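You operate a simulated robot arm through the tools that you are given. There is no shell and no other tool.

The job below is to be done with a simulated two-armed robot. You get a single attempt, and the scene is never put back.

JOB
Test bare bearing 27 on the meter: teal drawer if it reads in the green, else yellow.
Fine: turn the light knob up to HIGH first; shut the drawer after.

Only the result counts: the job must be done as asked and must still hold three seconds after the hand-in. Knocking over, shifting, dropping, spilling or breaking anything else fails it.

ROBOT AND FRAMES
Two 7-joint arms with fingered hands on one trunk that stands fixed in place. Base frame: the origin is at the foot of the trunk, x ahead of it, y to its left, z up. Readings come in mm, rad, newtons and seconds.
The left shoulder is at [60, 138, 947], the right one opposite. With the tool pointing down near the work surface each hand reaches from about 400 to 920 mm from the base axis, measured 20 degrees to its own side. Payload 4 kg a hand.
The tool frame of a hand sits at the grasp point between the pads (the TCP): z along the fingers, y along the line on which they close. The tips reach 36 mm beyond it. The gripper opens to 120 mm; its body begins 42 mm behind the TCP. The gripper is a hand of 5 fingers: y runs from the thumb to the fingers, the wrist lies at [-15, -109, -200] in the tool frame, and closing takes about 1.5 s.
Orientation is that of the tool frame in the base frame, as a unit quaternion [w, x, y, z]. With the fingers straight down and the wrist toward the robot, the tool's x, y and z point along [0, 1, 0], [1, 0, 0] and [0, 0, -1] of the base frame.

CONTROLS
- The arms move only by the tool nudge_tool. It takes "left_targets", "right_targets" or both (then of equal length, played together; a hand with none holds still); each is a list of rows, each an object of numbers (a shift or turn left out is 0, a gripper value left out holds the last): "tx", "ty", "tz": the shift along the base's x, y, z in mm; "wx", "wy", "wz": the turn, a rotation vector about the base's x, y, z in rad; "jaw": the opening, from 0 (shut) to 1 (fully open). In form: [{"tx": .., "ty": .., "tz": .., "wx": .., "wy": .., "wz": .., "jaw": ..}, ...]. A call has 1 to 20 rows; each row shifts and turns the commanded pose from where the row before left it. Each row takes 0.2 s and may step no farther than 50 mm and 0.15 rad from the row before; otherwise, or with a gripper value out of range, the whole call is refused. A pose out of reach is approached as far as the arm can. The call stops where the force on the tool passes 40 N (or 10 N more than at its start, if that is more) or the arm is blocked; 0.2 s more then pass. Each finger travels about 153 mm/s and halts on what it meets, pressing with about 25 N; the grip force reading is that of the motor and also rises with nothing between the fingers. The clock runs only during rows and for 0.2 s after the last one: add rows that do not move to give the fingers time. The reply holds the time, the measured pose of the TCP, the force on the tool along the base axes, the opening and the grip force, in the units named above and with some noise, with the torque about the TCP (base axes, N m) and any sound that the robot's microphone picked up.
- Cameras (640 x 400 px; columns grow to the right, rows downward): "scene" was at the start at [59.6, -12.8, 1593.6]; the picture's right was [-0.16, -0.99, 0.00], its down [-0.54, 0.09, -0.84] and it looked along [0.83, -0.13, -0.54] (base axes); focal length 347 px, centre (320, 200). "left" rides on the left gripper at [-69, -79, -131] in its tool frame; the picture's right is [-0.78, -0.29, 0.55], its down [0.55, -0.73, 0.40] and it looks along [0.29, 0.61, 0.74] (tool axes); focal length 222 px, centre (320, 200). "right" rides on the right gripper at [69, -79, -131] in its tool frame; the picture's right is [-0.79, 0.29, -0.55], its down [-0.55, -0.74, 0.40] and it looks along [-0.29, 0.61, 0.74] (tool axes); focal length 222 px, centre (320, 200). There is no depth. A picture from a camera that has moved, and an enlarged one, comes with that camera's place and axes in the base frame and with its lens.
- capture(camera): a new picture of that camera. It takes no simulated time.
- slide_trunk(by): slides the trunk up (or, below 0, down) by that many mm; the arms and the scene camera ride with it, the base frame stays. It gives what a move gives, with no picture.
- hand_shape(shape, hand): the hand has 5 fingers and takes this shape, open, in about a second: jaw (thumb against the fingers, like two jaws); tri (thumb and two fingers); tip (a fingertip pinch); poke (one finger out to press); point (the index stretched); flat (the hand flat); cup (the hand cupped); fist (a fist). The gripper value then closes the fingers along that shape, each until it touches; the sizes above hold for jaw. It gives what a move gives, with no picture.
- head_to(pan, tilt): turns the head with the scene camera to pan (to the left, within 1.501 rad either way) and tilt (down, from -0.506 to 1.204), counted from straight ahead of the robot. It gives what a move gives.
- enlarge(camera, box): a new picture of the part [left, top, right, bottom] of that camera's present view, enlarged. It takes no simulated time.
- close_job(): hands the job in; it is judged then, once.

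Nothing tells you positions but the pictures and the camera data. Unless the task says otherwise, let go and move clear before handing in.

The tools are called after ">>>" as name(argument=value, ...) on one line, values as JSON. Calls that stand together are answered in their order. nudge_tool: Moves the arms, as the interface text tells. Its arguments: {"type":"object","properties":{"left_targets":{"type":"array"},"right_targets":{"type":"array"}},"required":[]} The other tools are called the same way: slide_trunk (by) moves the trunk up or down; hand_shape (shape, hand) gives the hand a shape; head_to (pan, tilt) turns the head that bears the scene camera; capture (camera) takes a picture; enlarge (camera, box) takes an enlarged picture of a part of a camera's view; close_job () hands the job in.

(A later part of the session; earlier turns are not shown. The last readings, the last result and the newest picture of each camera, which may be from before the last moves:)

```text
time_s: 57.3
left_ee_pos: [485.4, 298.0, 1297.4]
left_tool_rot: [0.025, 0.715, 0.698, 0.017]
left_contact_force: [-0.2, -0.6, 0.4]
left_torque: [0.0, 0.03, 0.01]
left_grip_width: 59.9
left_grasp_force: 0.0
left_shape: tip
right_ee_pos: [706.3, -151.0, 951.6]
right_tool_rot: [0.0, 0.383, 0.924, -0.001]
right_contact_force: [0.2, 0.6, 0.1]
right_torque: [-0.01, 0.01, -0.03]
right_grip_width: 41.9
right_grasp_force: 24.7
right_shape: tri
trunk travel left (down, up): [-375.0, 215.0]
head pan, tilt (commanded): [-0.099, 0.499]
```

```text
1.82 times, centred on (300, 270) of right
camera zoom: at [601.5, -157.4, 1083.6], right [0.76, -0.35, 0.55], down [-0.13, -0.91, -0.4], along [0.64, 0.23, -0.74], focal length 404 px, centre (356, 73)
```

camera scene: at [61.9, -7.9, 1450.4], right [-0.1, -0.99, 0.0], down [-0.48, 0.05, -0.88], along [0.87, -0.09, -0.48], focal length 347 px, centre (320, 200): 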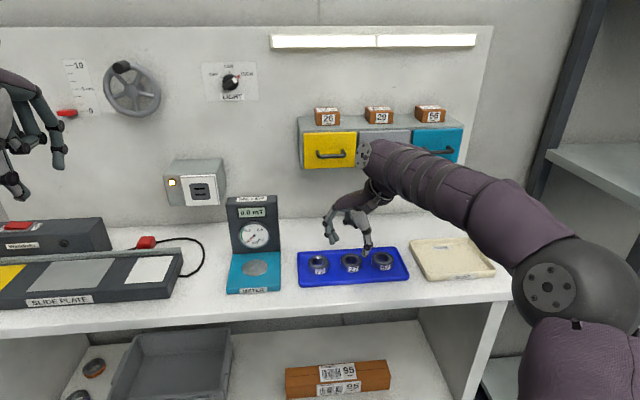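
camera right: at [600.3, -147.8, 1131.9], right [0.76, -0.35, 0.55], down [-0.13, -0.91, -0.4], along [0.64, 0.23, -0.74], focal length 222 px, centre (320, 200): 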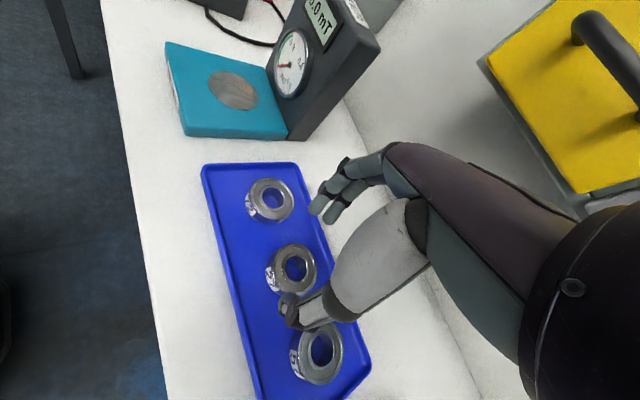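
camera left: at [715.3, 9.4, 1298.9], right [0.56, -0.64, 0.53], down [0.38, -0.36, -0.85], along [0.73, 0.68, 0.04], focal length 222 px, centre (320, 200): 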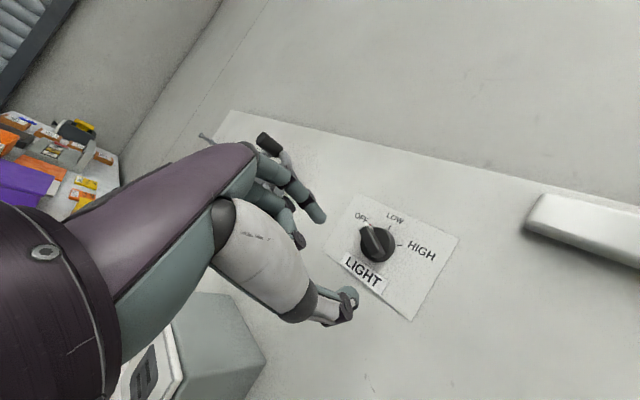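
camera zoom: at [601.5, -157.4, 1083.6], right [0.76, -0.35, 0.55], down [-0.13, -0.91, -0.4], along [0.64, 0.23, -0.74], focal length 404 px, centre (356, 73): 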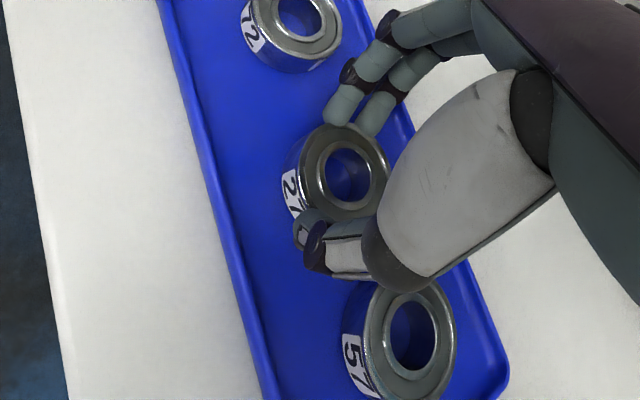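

The bearing is gripped at about 25 N. I'll lift it slowly and check the hold.

>>> nudge_tool(right_targets=[{"tz": 5, "jaw": 0.15}, {"tz": 10}, {"tz": 15}, {"tz": 20}, {"tz": 20}, {}])

>>> enlarge(camera="scene", box=[290, 190, 420, 290])

>>> capture(camera="right")

```text
time_s: 58.7
left_ee_pos: [485.9, 297.6, 1295.3]
left_tool_rot: [0.024, 0.715, 0.699, 0.017]
left_contact_force: [0.5, 0.7, 0.1]
left_torque: [0.04, 0.03, -0.01]
left_grip_width: 60.0
left_grasp_force: 0.2
left_shape: tip
right_ee_pos: [705.3, -151.3, 1021.8]
right_tool_rot: [0.001, 0.382, 0.924, 0.001]
right_contact_force: [-0.2, 0.1, -1.3]
right_torque: [0.03, -0.01, -0.03]
right_grip_width: 41.8
right_grasp_force: 24.8
right_shape: tri
trunk travel left (down, up): [-375.0, 215.0]
head pan, tilt (commanded): [-0.099, 0.499]
```

```text
4.00 times, centred on (355, 240) of scene
camera zoom: at [62.4, -7.9, 1450.4], right [-0.1, -0.99, 0.0], down [-0.48, 0.05, -0.88], along [0.87, -0.09, -0.48], focal length 1388 px, centre (180, 40)
```

zoom: 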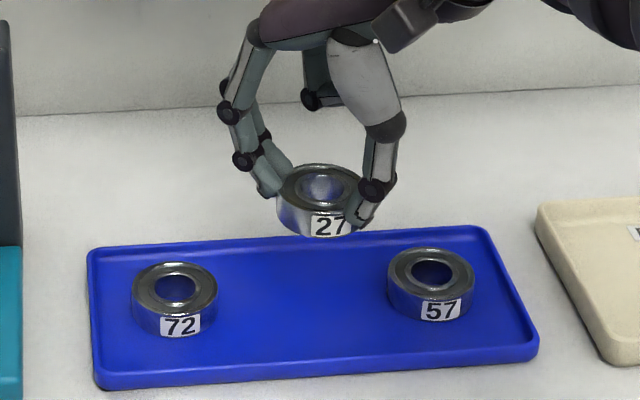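

```text
taken
camera right: at [601.2, -157.8, 1153.9], right [0.76, -0.35, 0.55], down [-0.13, -0.91, -0.4], along [0.64, 0.23, -0.74], focal length 222 px, centre (320, 200)
```

right: 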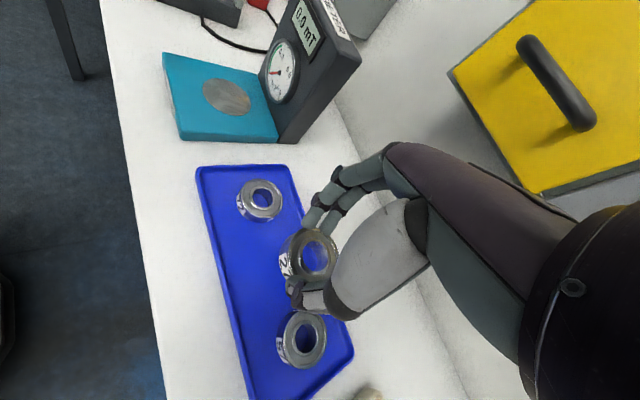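

Bearing 27 is held level with its bottom about 43 mm below the TCP. My knuckles bulge about 60 mm forward, so I'll return to straight yaw and set it slightly in front of the upright; first I move above the meter base.

>>> nudge_tool(right_targets=[{"tx": -3, "ty": 35, "tz": 3, "wz": -0.131}, {"tx": -3, "ty": 38, "wz": -0.131}, {"tx": -3, "ty": 38, "wz": -0.131}, {"tx": -3, "ty": 38, "wz": -0.131}, {"tx": -3, "ty": 38, "wz": -0.131}, {"ty": 38, "wz": -0.131}, {"ty": 10.5}, {}])

>>> capture(camera="scene")

>>> capture(camera="right")

```text
time_s: 60.5
left_ee_pos: [484.0, 297.7, 1296.6]
left_tool_rot: [0.024, 0.715, 0.699, 0.018]
left_contact_force: [-0.4, 0.5, -1.0]
left_torque: [0.0, -0.01, 0.01]
left_grip_width: 60.0
left_grasp_force: 0.1
left_shape: tip
right_ee_pos: [692.2, 84.7, 1025.3]
right_tool_rot: [0.0, 0.707, 0.707, 0.0]
right_contact_force: [0.5, 0.1, -1.1]
right_torque: [0.04, -0.01, 0.0]
right_grip_width: 41.9
right_grasp_force: 25.0
right_shape: tri
trunk travel left (down, up): [-375.0, 215.0]
head pan, tilt (commanded): [-0.099, 0.499]
```

```text
taken
camera scene: at [62.3, -7.8, 1450.4], right [-0.1, -0.99, 0.0], down [-0.48, 0.05, -0.88], along [0.87, -0.09, -0.48], focal length 347 px, centre (320, 200)
```

scene: 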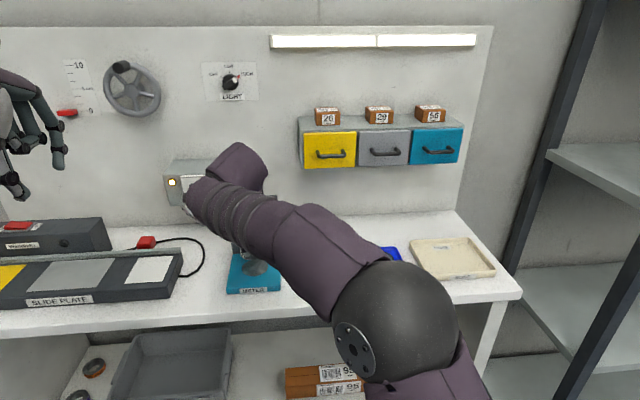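

```text
taken
camera right: at [613.2, 155.3, 1157.2], right [0.29, -0.79, 0.55], down [-0.74, -0.55, -0.4], along [0.61, -0.29, -0.74], focal length 222 px, centre (320, 200)
```

right: 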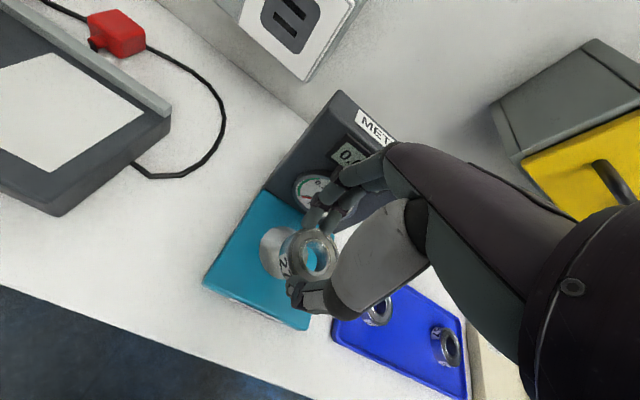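

The bearing is over the meter, but my right arm hides it from the head camera. I'll yaw the parked left hand so its camera watches the meter.

>>> nudge_tool(left_targets=[{"wz": -0.13}, {"wz": -0.13}, {"wz": -0.13}, {"wz": -0.13}, {"wz": -0.13}, {"wz": -0.13}, {"wz": -0.13}, {"wz": -0.09}, {}])

>>> capture(camera="left")

>>> enlarge(camera="right", box=[200, 120, 440, 330])

```text
time_s: 62.5
left_ee_pos: [485.7, 298.3, 1297.6]
left_tool_rot: [0.03, 0.963, 0.269, 0.004]
left_contact_force: [0.8, -0.2, 0.6]
left_torque: [0.02, -0.02, -0.01]
left_grip_width: 60.1
left_grasp_force: 0.1
left_shape: tip
right_ee_pos: [692.6, 84.7, 1025.1]
right_tool_rot: [0.0, 0.707, 0.707, 0.0]
right_contact_force: [1.1, 0.1, -1.5]
right_torque: [0.03, 0.02, 0.01]
right_grip_width: 41.8
right_grasp_force: 25.1
right_shape: tri
trunk travel left (down, up): [-375.0, 215.0]
head pan, tilt (commanded): [-0.099, 0.499]
```

```text
taken
camera left: at [381.9, 336.4, 1424.0], right [-0.81, -0.19, -0.56], down [0.1, 0.89, -0.45], along [0.58, -0.41, -0.7], focal length 222 px, centre (320, 200)
```

left: 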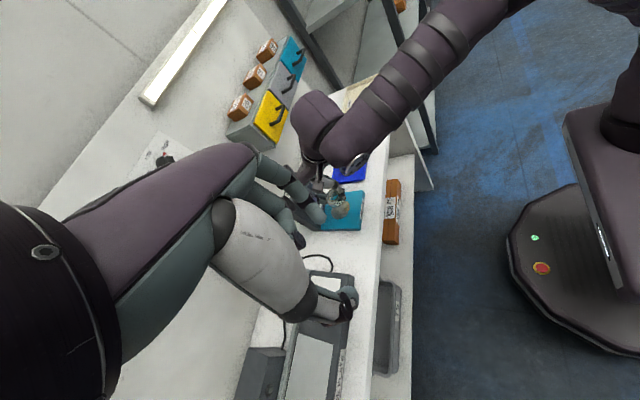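

```text
1.90 times, centred on (320, 225) of right
camera zoom: at [613.2, 154.9, 1157.1], right [0.29, -0.79, 0.55], down [-0.74, -0.55, -0.4], along [0.61, -0.29, -0.74], focal length 423 px, centre (320, 152)
```

zoom: 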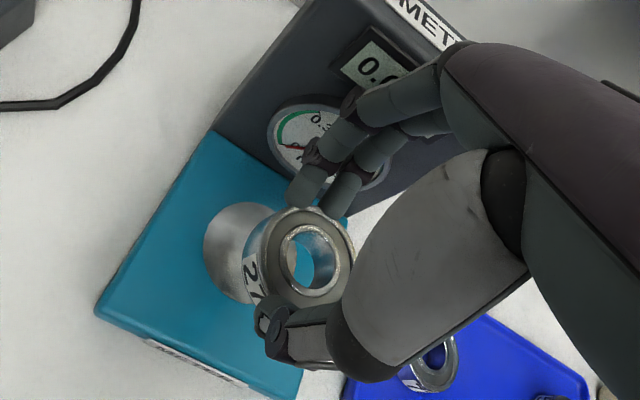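

The left camera sees the bearing just past its own fingers. I'll shift the left hand up and forward a bit for a cleaner view.

>>> nudge_tool(left_targets=[{"tx": 25, "ty": 10, "tz": 30}, {"tx": 25, "ty": 10, "tz": 30}, {"tx": 25, "tz": 30}, {"tx": 25, "tz": 20}, {}])

>>> capture(camera="left")

```text
time_s: 63.7
left_ee_pos: [498.1, 302.8, 1312.0]
left_tool_rot: [0.03, 0.962, 0.27, 0.004]
left_contact_force: [0.2, -0.1, 0.0]
left_torque: [-0.01, 0.01, 0.0]
left_grip_width: 59.7
left_grasp_force: 0.1
left_shape: tip
left hand out of reach, approached as far as the arm can: row 1, 2, 3, 4
right_ee_pos: [692.7, 85.0, 1025.1]
right_tool_rot: [-0.001, 0.707, 0.707, 0.0]
right_contact_force: [0.0, 1.1, -1.2]
right_torque: [0.02, 0.01, 0.01]
right_grip_width: 41.6
right_grasp_force: 25.0
right_shape: tri
trunk travel left (down, up): [-375.0, 215.0]
head pan, tilt (commanded): [-0.099, 0.499]
```

```text
taken
camera left: at [394.4, 341.2, 1438.9], right [-0.81, -0.19, -0.56], down [0.1, 0.89, -0.45], along [0.58, -0.41, -0.7], focal length 222 px, centre (320, 200)
```

left: 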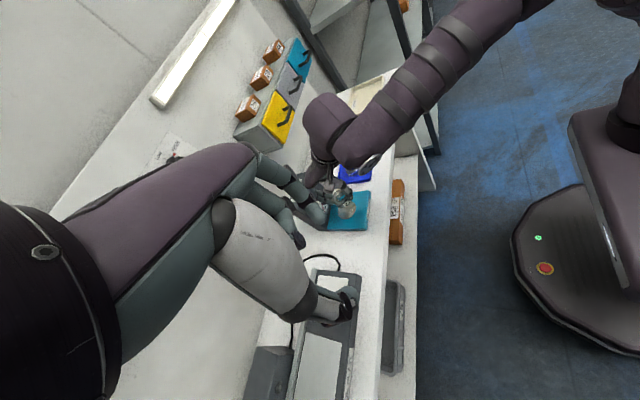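

>>> enlarge(camera="left", box=[290, 150, 410, 250])

```text
4.00 times, centred on (350, 200) of left
camera zoom: at [394.4, 341.2, 1438.9], right [-0.81, -0.19, -0.56], down [0.1, 0.89, -0.45], along [0.58, -0.41, -0.7], focal length 888 px, centre (200, 200)
```

zoom: 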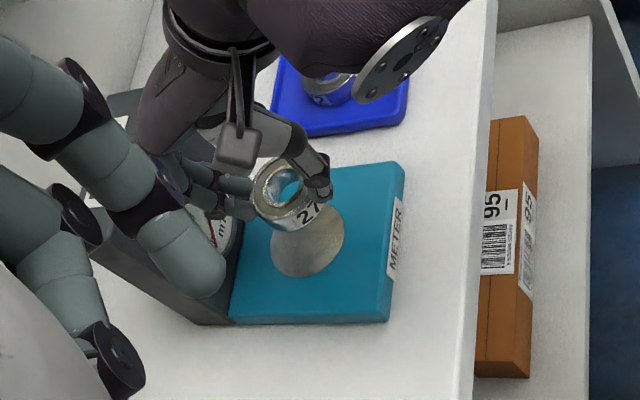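

The left camera now shows the bearing above the pad with the meter upright beside the fingers. I'll lower to just above the pad while still back from the upright, then check clearances.

>>> nudge_tool(right_targets=[{"tz": -20}, {"tz": -20}, {"tz": -12}, {"tz": -6}, {}])

>>> enlarge(camera="left", box=[290, 150, 410, 250])

>>> enlarge(camera="right", box=[200, 120, 440, 330])

```text
time_s: 64.9
left_ee_pos: [497.8, 303.2, 1311.7]
left_tool_rot: [0.03, 0.962, 0.27, 0.002]
left_contact_force: [-0.3, 0.1, 0.6]
left_torque: [0.03, 0.01, 0.0]
left_grip_width: 60.1
left_grasp_force: 0.1
left_shape: tip
right_ee_pos: [691.0, 84.0, 966.3]
right_tool_rot: [0.001, 0.707, 0.707, 0.0]
right_contact_force: [0.3, 0.4, -0.8]
right_torque: [0.0, -0.01, -0.02]
right_grip_width: 42.1
right_grasp_force: 24.6
right_shape: tri
trunk travel left (down, up): [-375.0, 215.0]
head pan, tilt (commanded): [-0.099, 0.499]
```

```text
4.00 times, centred on (350, 200) of left
camera zoom: at [394.5, 341.2, 1438.9], right [-0.81, -0.19, -0.56], down [0.1, 0.89, -0.45], along [0.58, -0.41, -0.7], focal length 888 px, centre (200, 200)
```

zoom: 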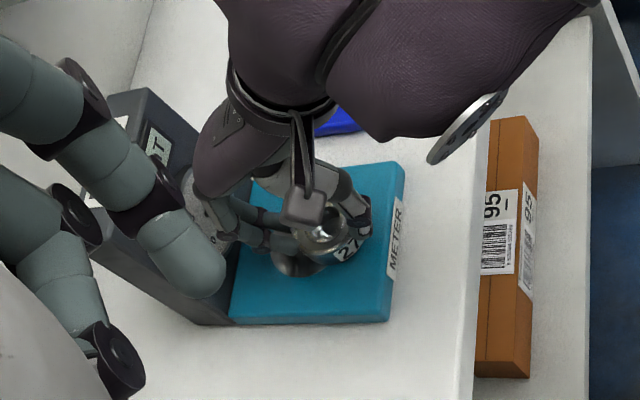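

```text
1.90 times, centred on (320, 225) of right
camera zoom: at [612.5, 154.4, 1098.5], right [0.29, -0.78, 0.55], down [-0.74, -0.55, -0.4], along [0.61, -0.29, -0.74], focal length 423 px, centre (320, 152)
```

zoom: 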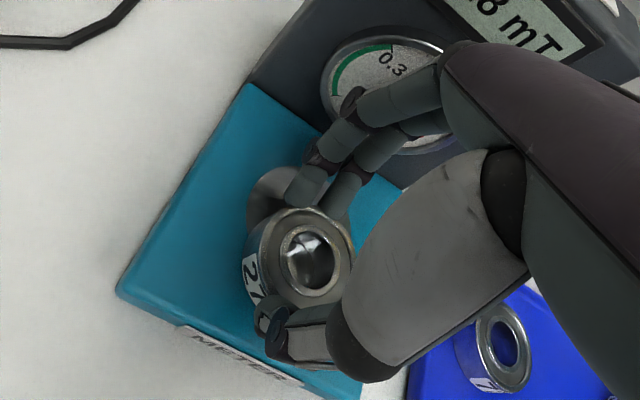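

The display has already changed as the bearing comes close. I'll read it.

>>> enlarge(camera="right", box=[340, 60, 460, 180])

>>> capture(camera="scene")

>>> enlarge(camera="left", box=[300, 170, 350, 210])

```text
3.33 times, centred on (400, 120) of right
camera zoom: at [612.5, 154.4, 1098.5], right [0.29, -0.78, 0.55], down [-0.74, -0.55, -0.4], along [0.61, -0.29, -0.74], focal length 740 px, centre (53, 467)
```

zoom: 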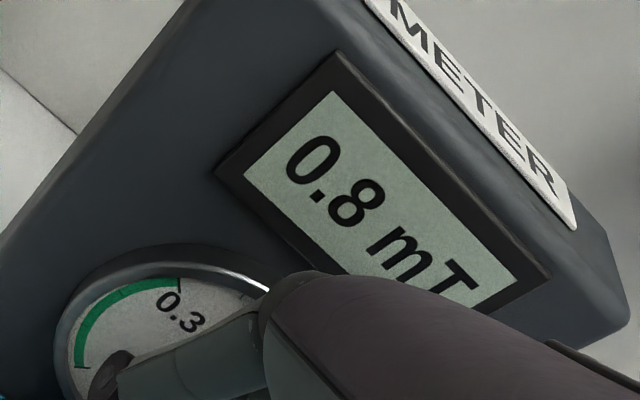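

```text
taken
camera scene: at [62.4, -7.8, 1450.4], right [-0.1, -0.99, 0.0], down [-0.48, 0.05, -0.88], along [0.87, -0.09, -0.48], focal length 347 px, centre (320, 200)
```

scene: 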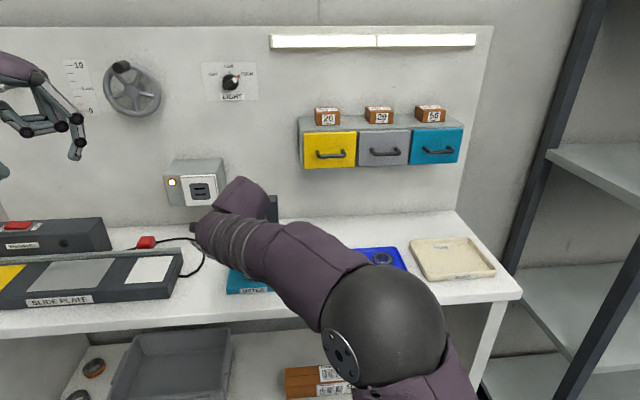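

```text
10.00 times, centred on (325, 190) of left
camera zoom: at [394.5, 341.2, 1438.9], right [-0.81, -0.19, -0.56], down [0.1, 0.89, -0.45], along [0.58, -0.41, -0.7], focal length 2221 px, centre (270, 300)
```

zoom: 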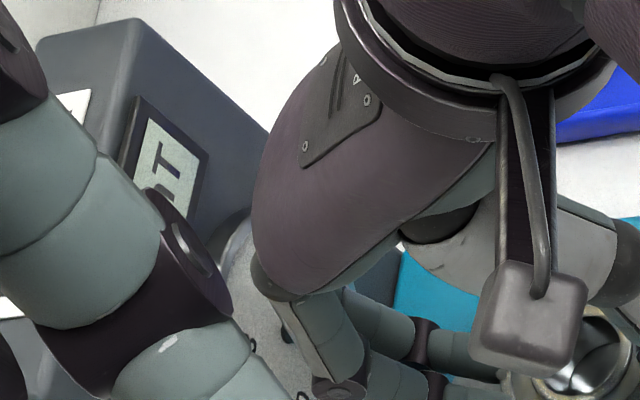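

It reads 0.8 mT while hovering, well outside the green. I'll still set it properly on the pad for a settled reading, advancing 10 mm and lowering gently.

>>> nudge_tool(right_targets=[{"tx": 4}, {"tx": 4}, {"tx": 3}, {"tz": -3}, {"tz": -2}, {"tz": -1}, {}])

>>> enlarge(camera="left", box=[290, 150, 410, 250])

>>> enlarge(camera="right", box=[200, 60, 460, 330])

```text
time_s: 66.5
left_ee_pos: [496.2, 301.9, 1312.4]
left_tool_rot: [0.03, 0.962, 0.27, 0.004]
left_contact_force: [-0.1, 0.4, 0.2]
left_torque: [0.02, 0.02, -0.01]
left_grip_width: 59.9
left_grasp_force: 0.1
left_shape: tip
right_ee_pos: [702.1, 84.5, 963.4]
right_tool_rot: [0.001, 0.707, 0.708, 0.003]
right_contact_force: [1.3, -0.3, 20.6]
right_torque: [-0.05, -0.01, 0.02]
right_grip_width: 42.5
right_grasp_force: 24.6
right_shape: tri
trunk travel left (down, up): [-375.0, 215.0]
head pan, tilt (commanded): [-0.099, 0.499]
```

```text
4.00 times, centred on (350, 200) of left
camera zoom: at [392.9, 340.9, 1439.7], right [-0.81, -0.19, -0.56], down [0.1, 0.89, -0.45], along [0.58, -0.41, -0.7], focal length 888 px, centre (200, 200)
```

zoom: 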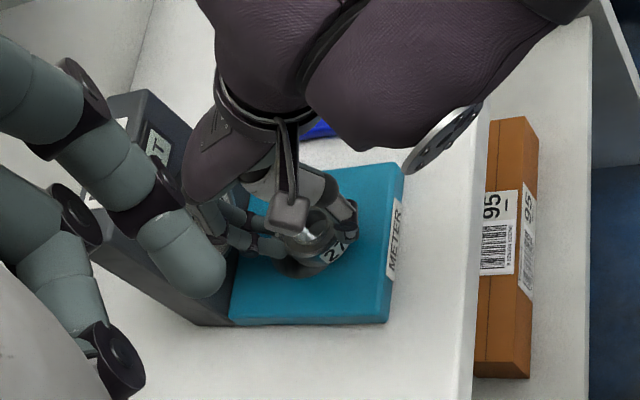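

```text
1.48 times, centred on (330, 195) of right
camera zoom: at [622.3, 154.3, 1095.7], right [0.29, -0.79, 0.55], down [-0.73, -0.55, -0.4], along [0.62, -0.29, -0.73], focal length 329 px, centre (305, 207)
```

zoom: 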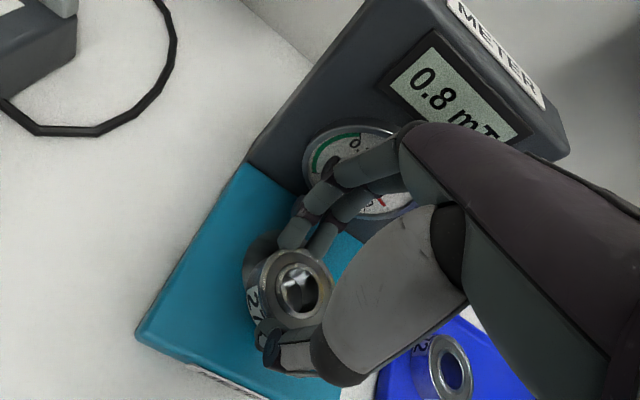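

The bearing rests on the pad at TCP z≈963 and the reading holds at 0.8 mT. I'll ease the pressure and open just a few millimetres, since the upright is close behind the fingers.

>>> nudge_tool(right_targets=[{"tz": 2}, {"jaw": 0.37}, {"jaw": 0.4}, {"jaw": 0.43}, {}, {}])

>>> enlarge(camera="left", box=[290, 150, 410, 250])

>>> enlarge(camera="right", box=[200, 60, 460, 330])

```text
time_s: 67.9
left_ee_pos: [498.0, 301.1, 1312.1]
left_tool_rot: [0.03, 0.962, 0.27, 0.003]
left_contact_force: [-0.2, -0.1, 0.0]
left_torque: [0.06, 0.02, 0.0]
left_grip_width: 60.0
left_grasp_force: 0.1
left_shape: tip
right_ee_pos: [701.7, 85.5, 962.2]
right_tool_rot: [0.0, 0.707, 0.707, 0.0]
right_contact_force: [-1.7, 0.1, -0.9]
right_torque: [0.03, 0.03, -0.04]
right_grip_width: 51.1
right_grasp_force: 0.2
right_shape: tri
trunk travel left (down, up): [-375.0, 215.0]
head pan, tilt (commanded): [-0.099, 0.499]
```

```text
4.00 times, centred on (350, 200) of left
camera zoom: at [394.3, 341.2, 1438.9], right [-0.81, -0.19, -0.56], down [0.1, 0.89, -0.45], along [0.58, -0.41, -0.7], focal length 888 px, centre (200, 200)
```

zoom: 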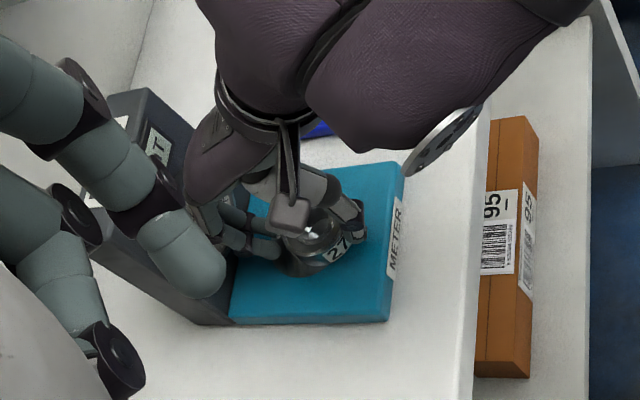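

```text
1.48 times, centred on (330, 195) of right
camera zoom: at [622.9, 155.2, 1094.4], right [0.29, -0.78, 0.55], down [-0.74, -0.55, -0.4], along [0.61, -0.29, -0.74], focal length 329 px, centre (305, 207)
```

zoom: 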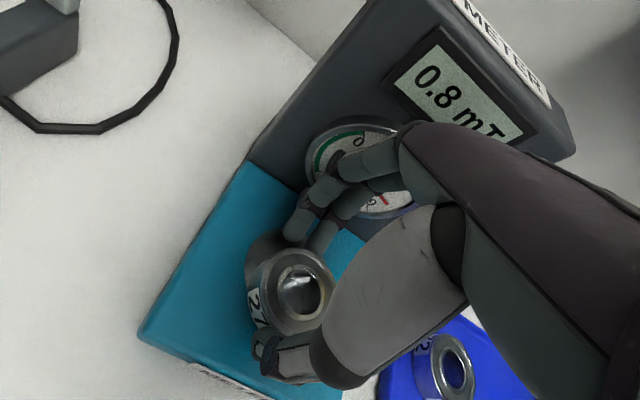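

The fingers are free of the bearing on both sides, and the meter still shows 0.8 mT. I'll lift straight up slowly.

>>> nudge_tool(right_targets=[{"tz": 4}, {"tz": 8}, {"tz": 14}, {"tz": 20}, {"tz": 25}, {}])

>>> enlarge(camera="right", box=[200, 60, 460, 330])

>>> enlarge(camera="left", box=[290, 150, 410, 250])

```text
time_s: 69.3
left_ee_pos: [496.5, 302.5, 1312.1]
left_tool_rot: [0.03, 0.962, 0.271, 0.004]
left_contact_force: [-0.4, 0.2, -0.2]
left_torque: [0.0, 0.03, 0.02]
left_grip_width: 60.2
left_grasp_force: 0.0
left_shape: tip
right_ee_pos: [701.5, 84.8, 1034.8]
right_tool_rot: [-0.001, 0.707, 0.707, 0.0]
right_contact_force: [-1.1, 0.5, 1.2]
right_torque: [-0.01, -0.05, 0.02]
right_grip_width: 51.2
right_grasp_force: 0.0
right_shape: tri
trunk travel left (down, up): [-375.0, 215.0]
head pan, tilt (commanded): [-0.099, 0.499]
```

```text
1.48 times, centred on (330, 195) of right
camera zoom: at [622.8, 155.2, 1166.5], right [0.29, -0.79, 0.55], down [-0.73, -0.55, -0.4], along [0.61, -0.29, -0.74], focal length 329 px, centre (305, 207)
```

zoom: 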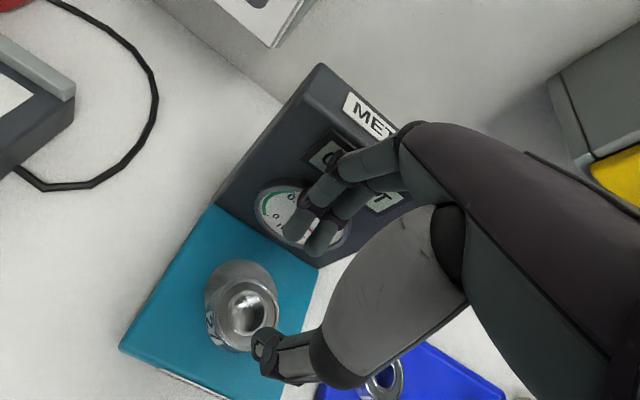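

```text
4.00 times, centred on (350, 200) of left
camera zoom: at [394.1, 341.2, 1439.0], right [-0.81, -0.19, -0.56], down [0.1, 0.89, -0.45], along [0.58, -0.41, -0.7], focal length 888 px, centre (200, 200)
```

zoom: 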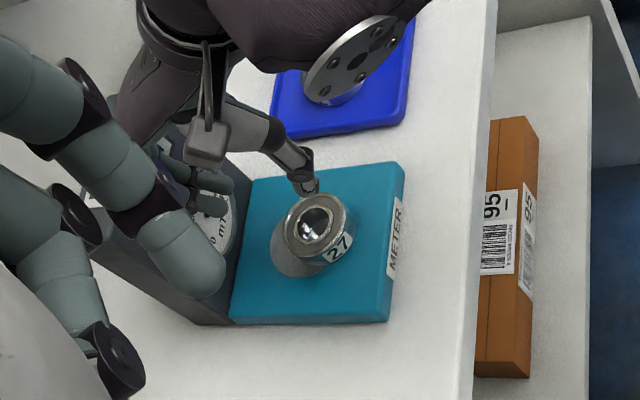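

Bearing 27 sits alone on the meter plate. I'll pull the right hand back and to the right so the head camera can read the dial.

>>> nudge_tool(right_targets=[{"tx": -25, "tz": 20}, {"tx": -25, "ty": -20, "tz": 20}, {"tx": -20, "ty": -35, "tz": 15}, {"tx": -10, "ty": -45, "tz": 10}, {"ty": -45, "tz": 10}, {"ty": -45}, {"ty": -45}, {}])

>>> capture(camera="scene")

>>> enlarge(camera="scene", box=[210, 185, 310, 305])

```text
time_s: 71.1
left_ee_pos: [497.1, 303.4, 1311.3]
left_tool_rot: [0.03, 0.962, 0.271, 0.003]
left_contact_force: [-0.3, 0.1, -0.3]
left_torque: [-0.01, -0.03, 0.0]
left_grip_width: 59.9
left_grasp_force: 0.1
left_shape: tip
right_ee_pos: [621.6, -150.1, 1108.3]
right_tool_rot: [0.0, 0.707, 0.707, 0.0]
right_contact_force: [0.8, 0.4, -0.6]
right_torque: [0.01, -0.02, 0.01]
right_grip_width: 51.3
right_grasp_force: 0.1
right_shape: tri
trunk travel left (down, up): [-375.0, 215.0]
head pan, tilt (commanded): [-0.099, 0.499]
```

```text
taken
camera scene: at [62.2, -7.6, 1450.4], right [-0.1, -0.99, 0.0], down [-0.48, 0.05, -0.88], along [0.87, -0.09, -0.48], focal length 347 px, centre (320, 200)
```

scene: 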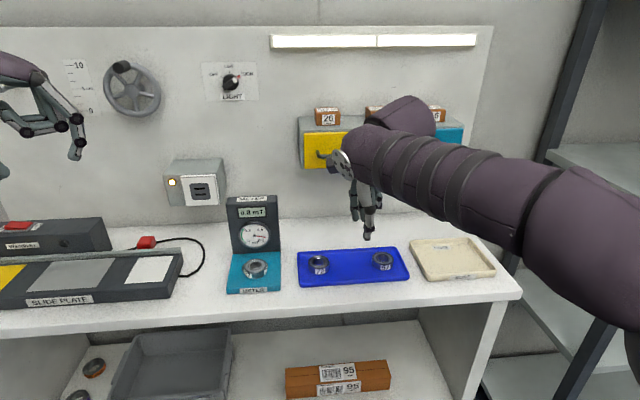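

```text
3.33 times, centred on (260, 245) of scene
camera zoom: at [62.2, -7.6, 1450.4], right [-0.1, -0.99, 0.0], down [-0.48, 0.05, -0.88], along [0.87, -0.09, -0.48], focal length 1156 px, centre (520, 50)
```

zoom: 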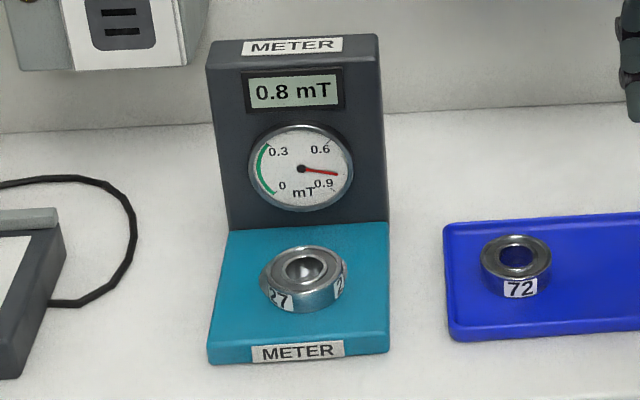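

The settled reading is 0.8 mT with the needle far outside the green, so the bearing goes in the yellow drawer. I'll raise the right hand, pitch it forward, and then lower the trunk to reach the handle at about (808, -108, 1157) from the front.

>>> nudge_tool(right_targets=[{"tx": -10, "ty": 5, "tz": 35}, {"tx": -10, "ty": 5, "tz": 35}, {"tx": -5, "ty": 6, "tz": 35, "wy": -0.12}, {"ty": 6, "tz": 35, "wy": -0.12}, {"ty": 6, "tz": 35, "wy": -0.12}, {"ty": 6, "tz": 35, "wy": -0.12}, {"ty": 6, "tz": 20, "wy": -0.12}, {"wy": -0.12}, {}])

```text
time_s: 73.1
left_ee_pos: [497.6, 303.2, 1311.5]
left_tool_rot: [0.03, 0.962, 0.27, 0.002]
left_contact_force: [0.3, 0.2, 0.5]
left_torque: [-0.01, 0.02, -0.02]
left_grip_width: 60.0
left_grasp_force: 0.1
left_shape: tip
right_ee_pos: [597.8, -110.2, 1339.1]
right_tool_rot: [0.249, 0.662, 0.662, 0.249]
right_contact_force: [0.1, 0.3, -0.7]
right_torque: [-0.02, 0.0, -0.01]
right_grip_width: 51.5
right_grasp_force: 0.1
right_shape: tri
trunk travel left (down, up): [-375.0, 215.0]
head pan, tilt (commanded): [-0.099, 0.499]
```

The right hand is pitched and high. Next I'll lower the trunk 150 mm.

>>> slide_trunk(by=-150)

>>> nudge_tool(right_targets=[{"tx": 10, "tz": 6, "wy": -0.12}, {"tx": 20, "tz": 6, "wy": -0.12}, {"tx": 20, "tz": 4, "wy": -0.1}, {"tx": 20, "wy": -0.08}, {"tx": 20, "wy": -0.08}, {}])

>>> capture(camera="scene")

>>> capture(camera="right")

```text
time_s: 74.8
left_ee_pos: [497.8, 302.3, 1162.4]
left_tool_rot: [0.03, 0.962, 0.271, 0.003]
left_contact_force: [-0.1, -0.1, 0.2]
left_torque: [-0.04, 0.02, -0.02]
left_grip_width: 60.0
left_grasp_force: 0.1
left_shape: tip
right_ee_pos: [597.2, -111.0, 1189.7]
right_tool_rot: [0.25, 0.662, 0.661, 0.249]
right_contact_force: [0.7, 0.6, -0.5]
right_torque: [0.01, -0.04, 0.0]
right_grip_width: 51.4
right_grasp_force: 0.1
right_shape: tri
trunk travel left (down, up): [-225.0, 365.0]
head pan, tilt (commanded): [-0.099, 0.499]
```

```text
time_s: 76.2
left_ee_pos: [496.8, 302.7, 1162.8]
left_tool_rot: [0.031, 0.962, 0.27, 0.003]
left_contact_force: [0.1, -0.1, 0.4]
left_torque: [0.02, -0.04, 0.01]
left_grip_width: 60.1
left_grasp_force: 0.0
left_shape: tip
right_ee_pos: [688.0, -110.9, 1205.0]
right_tool_rot: [0.405, 0.579, 0.579, 0.406]
right_contact_force: [-0.2, -1.1, 0.1]
right_torque: [0.01, -0.02, -0.01]
right_grip_width: 51.3
right_grasp_force: 0.2
right_shape: tri
trunk travel left (down, up): [-225.0, 365.0]
head pan, tilt (commanded): [-0.099, 0.499]
```

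```text
taken
camera scene: at [62.3, -7.8, 1300.4], right [-0.1, -0.99, 0.0], down [-0.48, 0.05, -0.88], along [0.87, -0.09, -0.48], focal length 347 px, centre (320, 200)
```

scene: 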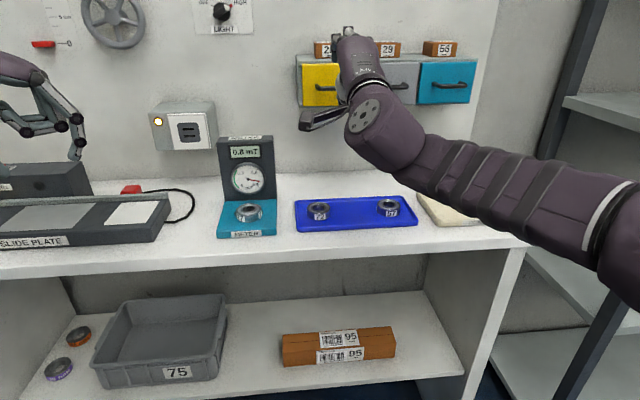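

```text
taken
camera right: at [537.7, -41.2, 1176.2], right [-0.41, -0.78, 0.46], down [0.12, -0.55, -0.83], along [0.9, -0.29, 0.32], focal length 222 px, centre (320, 200)
```

right: 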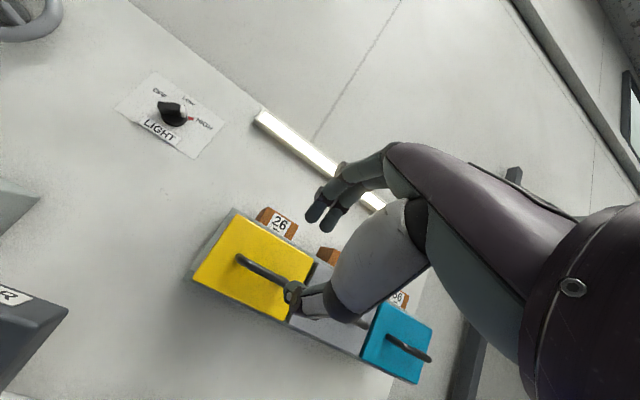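

The pitch is now about -20° with no reach trouble. I'll narrow the fingers to about 32 mm and move to a pre-grasp point in front of the yellow handle.

>>> nudge_tool(right_targets=[{"tx": 16, "ty": 1, "tz": -11, "jaw": 0.27}, {"tx": 16, "ty": 1, "tz": -11}, {"tx": 10, "ty": 1, "tz": -11}, {}])

>>> enlarge(camera="scene", box=[280, 20, 420, 120])

>>> enlarge(camera="right", box=[160, 140, 420, 360])

>>> capture(camera="left")

```text
time_s: 77.2
left_ee_pos: [497.2, 301.7, 1161.4]
left_tool_rot: [0.03, 0.962, 0.27, 0.003]
left_contact_force: [-0.5, 0.1, 0.0]
left_torque: [0.02, -0.03, 0.01]
left_grip_width: 59.9
left_grasp_force: 0.1
left_shape: tip
right_ee_pos: [728.6, -108.1, 1171.7]
right_tool_rot: [0.405, 0.579, 0.579, 0.406]
right_contact_force: [0.0, -1.3, 0.2]
right_torque: [-0.02, -0.07, 0.0]
right_grip_width: 33.0
right_grasp_force: 0.1
right_shape: tri
trunk travel left (down, up): [-225.0, 365.0]
head pan, tilt (commanded): [-0.099, 0.499]
```

```text
4.00 times, centred on (350, 70) of scene
camera zoom: at [62.2, -7.8, 1300.4], right [-0.1, -0.99, 0.0], down [-0.48, 0.05, -0.88], along [0.87, -0.09, -0.48], focal length 1388 px, centre (200, 720)
```

zoom: 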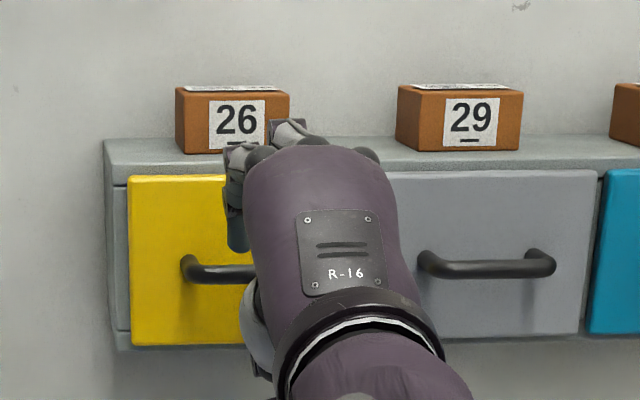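

```text
1.82 times, centred on (290, 250) of right
camera zoom: at [579.0, -38.2, 1143.1], right [-0.41, -0.78, 0.46], down [0.12, -0.55, -0.83], along [0.9, -0.29, 0.32], focal length 404 px, centre (374, 109)
```

zoom: 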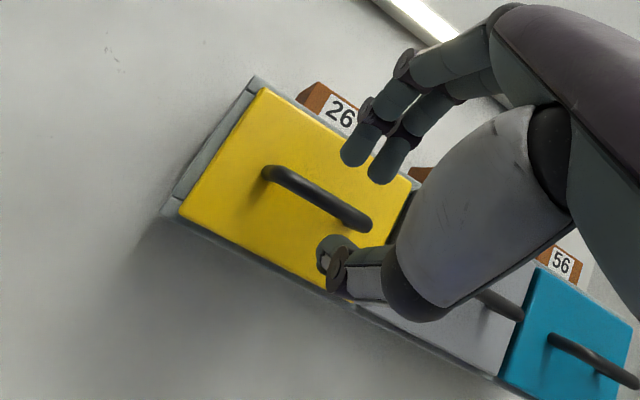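

```text
taken
camera left: at [394.4, 341.1, 1288.9], right [-0.81, -0.19, -0.56], down [0.1, 0.89, -0.45], along [0.58, -0.41, -0.7], focal length 222 px, centre (320, 200)
```

left: 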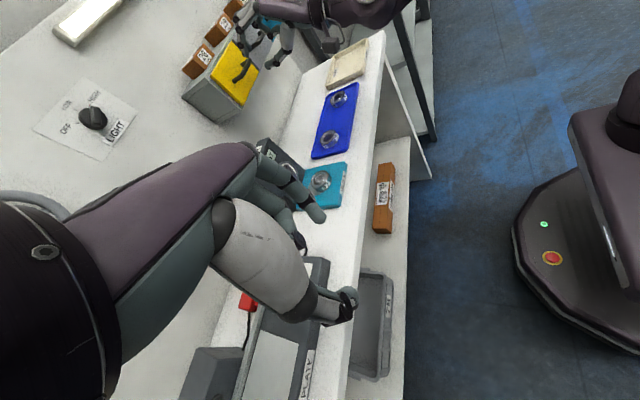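

The fingers are above and the thumb below the handle line, matching my estimate of the handle. I'll advance to straddle the bar.

>>> nudge_tool(right_targets=[{"tx": 18}, {"tx": 15, "tz": 0.5}, {"tx": 10, "tz": 0.5}, {"tx": 8}, {}])

>>> enlarge(camera="right", box=[160, 140, 420, 360])

>>> enlarge(camera="left", box=[170, 0, 330, 120])

```text
time_s: 78.4
left_ee_pos: [497.8, 301.4, 1161.4]
left_tool_rot: [0.03, 0.962, 0.27, 0.003]
left_contact_force: [-0.8, -0.7, -0.6]
left_torque: [-0.02, 0.01, 0.03]
left_grip_width: 59.8
left_grasp_force: 0.1
left_shape: tip
right_ee_pos: [780.9, -108.2, 1172.3]
right_tool_rot: [0.404, 0.58, 0.58, 0.405]
right_contact_force: [0.0, 0.0, 0.5]
right_torque: [-0.01, -0.01, 0.0]
right_grip_width: 32.6
right_grasp_force: 0.0
right_shape: tri
trunk travel left (down, up): [-225.0, 365.0]
head pan, tilt (commanded): [-0.099, 0.499]
```

```text
1.82 times, centred on (290, 250) of right
camera zoom: at [630.0, -38.3, 1143.9], right [-0.41, -0.78, 0.46], down [0.12, -0.55, -0.83], along [0.9, -0.29, 0.32], focal length 404 px, centre (374, 109)
```

zoom: 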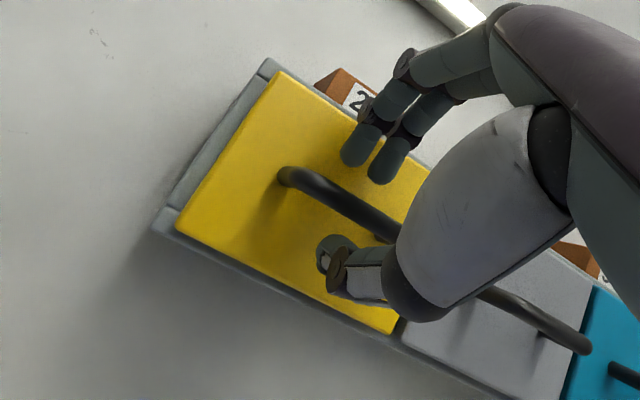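

```text
3.33 times, centred on (250, 60) of left
camera zoom: at [394.4, 341.1, 1289.0], right [-0.81, -0.19, -0.56], down [0.1, 0.89, -0.45], along [0.58, -0.41, -0.7], focal length 740 px, centre (553, 667)
```

zoom: 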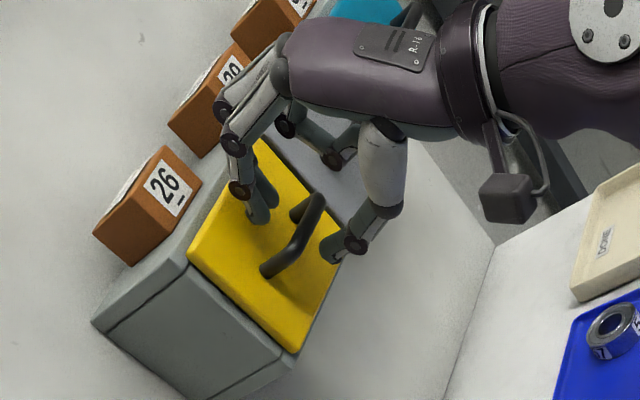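

The left camera confirms that the index and middle are above the bar and the thumb below it. I'll close on the handle.

>>> nudge_tool(right_targets=[{"jaw": 0.22}, {"jaw": 0.17}, {"jaw": 0.12}, {"jaw": 0.07}, {"jaw": 0.03}, {"jaw": 0}, {}, {}])

>>> enlarge(camera="right", box=[160, 140, 420, 360])

>>> enlarge(camera="left", box=[170, 0, 330, 120])

```text
time_s: 80.2
left_ee_pos: [499.4, 302.9, 1161.1]
left_tool_rot: [0.029, 0.962, 0.27, 0.002]
left_contact_force: [-0.9, -0.8, 0.7]
left_torque: [0.0, -0.02, -0.03]
left_grip_width: 60.0
left_grasp_force: 0.0
left_shape: tip
right_ee_pos: [781.9, -108.3, 1170.7]
right_tool_rot: [0.404, 0.58, 0.58, 0.404]
right_contact_force: [2.0, 0.9, -8.9]
right_torque: [0.01, 0.14, 0.04]
right_grip_width: 0.9
right_grasp_force: 25.3
right_shape: tri
trunk travel left (down, up): [-225.0, 365.0]
head pan, tilt (commanded): [-0.099, 0.499]
```

```text
1.82 times, centred on (290, 250) of right
camera zoom: at [631.1, -38.0, 1142.1], right [-0.41, -0.78, 0.46], down [0.12, -0.55, -0.83], along [0.9, -0.29, 0.32], focal length 404 px, centre (374, 109)
```

zoom: 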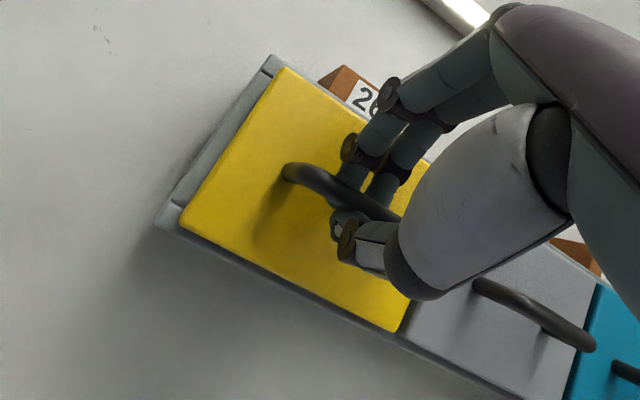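

```text
3.33 times, centred on (250, 60) of left
camera zoom: at [395.4, 341.2, 1288.5], right [-0.81, -0.19, -0.56], down [0.1, 0.89, -0.45], along [0.58, -0.41, -0.7], focal length 740 px, centre (553, 667)
```

zoom: 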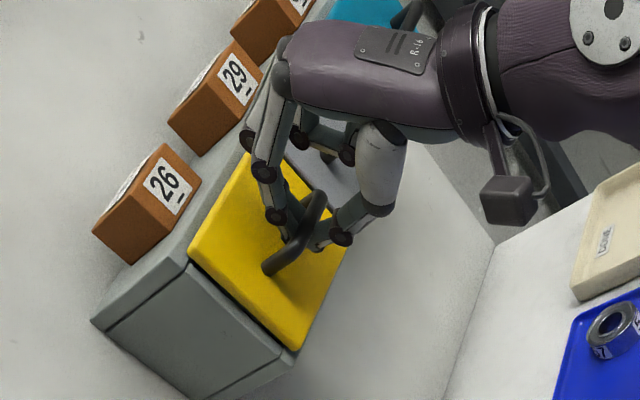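

The fingers have wrapped behind the bar with the thumb in front. I'll pull the drawer out gently.

>>> nudge_tool(right_targets=[{"tx": -5}, {"tx": -8}, {"tx": -8}, {"tx": -8}, {}])

>>> enlarge(camera="right", box=[160, 140, 420, 360])

>>> enlarge(camera="left", box=[170, 0, 330, 120])

```text
time_s: 81.4
left_ee_pos: [499.2, 301.5, 1162.0]
left_tool_rot: [0.03, 0.962, 0.271, 0.004]
left_contact_force: [-0.3, 0.4, 0.2]
left_torque: [-0.02, 0.0, 0.02]
left_grip_width: 60.1
left_grasp_force: 0.0
left_shape: tip
right_ee_pos: [752.7, -108.2, 1170.5]
right_tool_rot: [0.404, 0.579, 0.58, 0.405]
right_contact_force: [-0.4, 1.0, -14.8]
right_torque: [-0.03, 0.26, 0.04]
right_grip_width: 0.7
right_grasp_force: 25.2
right_shape: tri
trunk travel left (down, up): [-225.0, 365.0]
head pan, tilt (commanded): [-0.099, 0.499]
```

```text
1.82 times, centred on (290, 250) of right
camera zoom: at [601.9, -37.8, 1142.8], right [-0.41, -0.78, 0.46], down [0.12, -0.55, -0.83], along [0.9, -0.29, 0.32], focal length 404 px, centre (374, 109)
```

zoom: 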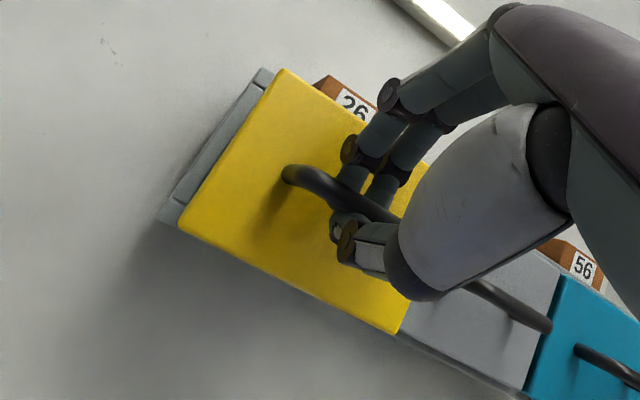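

```text
3.33 times, centred on (250, 60) of left
camera zoom: at [395.6, 341.0, 1288.5], right [-0.81, -0.19, -0.56], down [0.1, 0.89, -0.45], along [0.58, -0.41, -0.7], focal length 740 px, centre (553, 667)
```

zoom: 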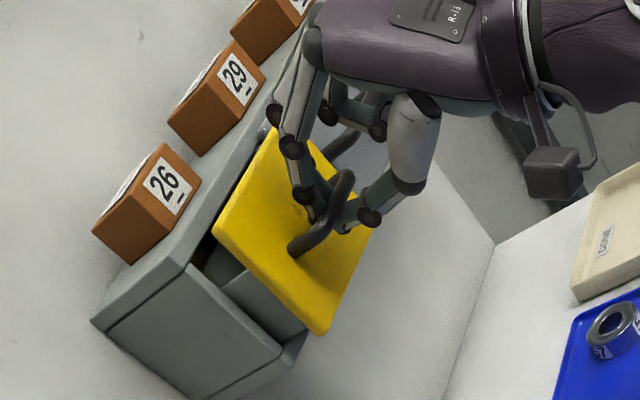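

The drawer is following, about 29 mm open now. I'll continue pulling.

>>> nudge_tool(right_targets=[{"tx": -10}, {"tx": -10}, {"tx": -10}, {"tx": -10}, {"tx": -8}, {"tx": -7}, {"tx": -5}, {}])

>>> enlarge(camera="left", box=[170, 0, 330, 120])

>>> capture(camera="scene")

```text
time_s: 83.2
left_ee_pos: [501.6, 302.8, 1159.8]
left_tool_rot: [0.029, 0.962, 0.27, 0.002]
left_contact_force: [-0.6, -0.4, -1.3]
left_torque: [-0.01, 0.0, -0.01]
left_grip_width: 60.0
left_grasp_force: 0.0
left_shape: tip
right_ee_pos: [696.2, -108.1, 1169.9]
right_tool_rot: [0.404, 0.58, 0.58, 0.405]
right_contact_force: [26.0, 3.1, -10.9]
right_torque: [0.03, -0.1, 0.06]
right_grip_width: 0.0
right_grasp_force: 25.1
right_shape: tri
trunk travel left (down, up): [-225.0, 365.0]
head pan, tilt (commanded): [-0.099, 0.499]
```

```text
3.33 times, centred on (250, 60) of left
camera zoom: at [398.5, 341.4, 1287.6], right [-0.81, -0.19, -0.55], down [0.09, 0.89, -0.45], along [0.58, -0.41, -0.7], focal length 740 px, centre (553, 667)
```

zoom: 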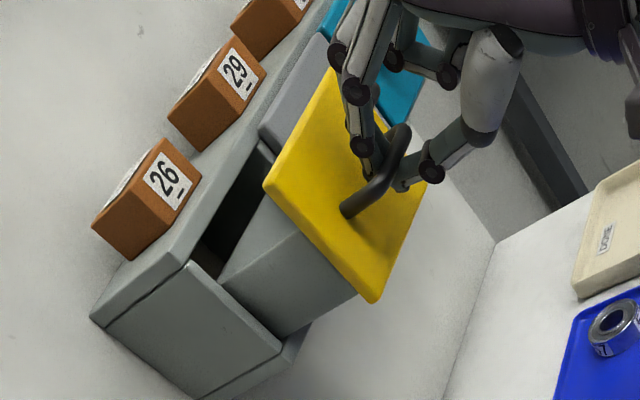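

```text
taken
camera scene: at [66.5, -7.6, 1300.2], right [-0.1, -0.99, 0.0], down [-0.48, 0.05, -0.88], along [0.87, -0.09, -0.48], focal length 347 px, centre (320, 200)
```

scene: 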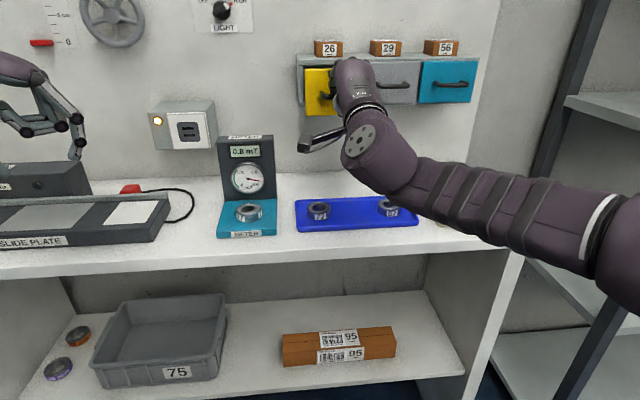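

The drawer has reached its stop, about 85 mm open. I'll relax the pull, open the fingers and back away.

>>> nudge_tool(right_targets=[{"tx": 3}, {"jaw": 0.1}, {"jaw": 0.2}, {"jaw": 0.28}, {}, {"tx": -12}, {"tx": -20}, {"tx": -25}, {}])

>>> enlarge(camera="left", box=[170, 0, 330, 120])

>>> capture(camera="right")

```text
time_s: 85.2
left_ee_pos: [497.5, 302.7, 1161.6]
left_tool_rot: [0.031, 0.962, 0.271, 0.003]
left_contact_force: [-0.7, -1.0, 0.2]
left_torque: [0.05, 0.01, 0.01]
left_grip_width: 59.7
left_grasp_force: 0.1
left_shape: tip
right_ee_pos: [637.5, -108.3, 1172.3]
right_tool_rot: [0.405, 0.58, 0.58, 0.405]
right_contact_force: [-0.1, 0.4, 0.4]
right_torque: [-0.01, 0.02, -0.01]
right_grip_width: 33.3
right_grasp_force: 0.0
right_shape: tri
trunk travel left (down, up): [-225.0, 365.0]
head pan, tilt (commanded): [-0.099, 0.499]
```

```text
3.33 times, centred on (250, 60) of left
camera zoom: at [394.3, 341.1, 1289.0], right [-0.81, -0.19, -0.56], down [0.1, 0.89, -0.45], along [0.58, -0.41, -0.7], focal length 740 px, centre (553, 667)
```

zoom: 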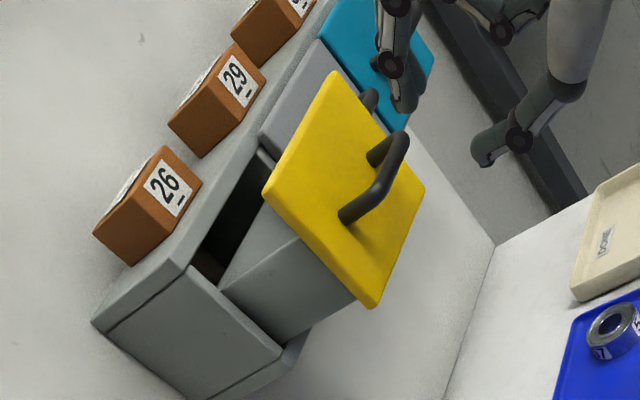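

```text
taken
camera right: at [486.8, -38.0, 1143.6], right [-0.41, -0.78, 0.46], down [0.12, -0.55, -0.83], along [0.9, -0.29, 0.32], focal length 222 px, centre (320, 200)
```

right: 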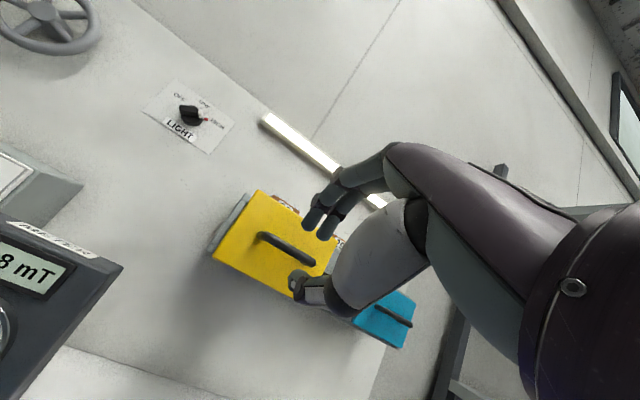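

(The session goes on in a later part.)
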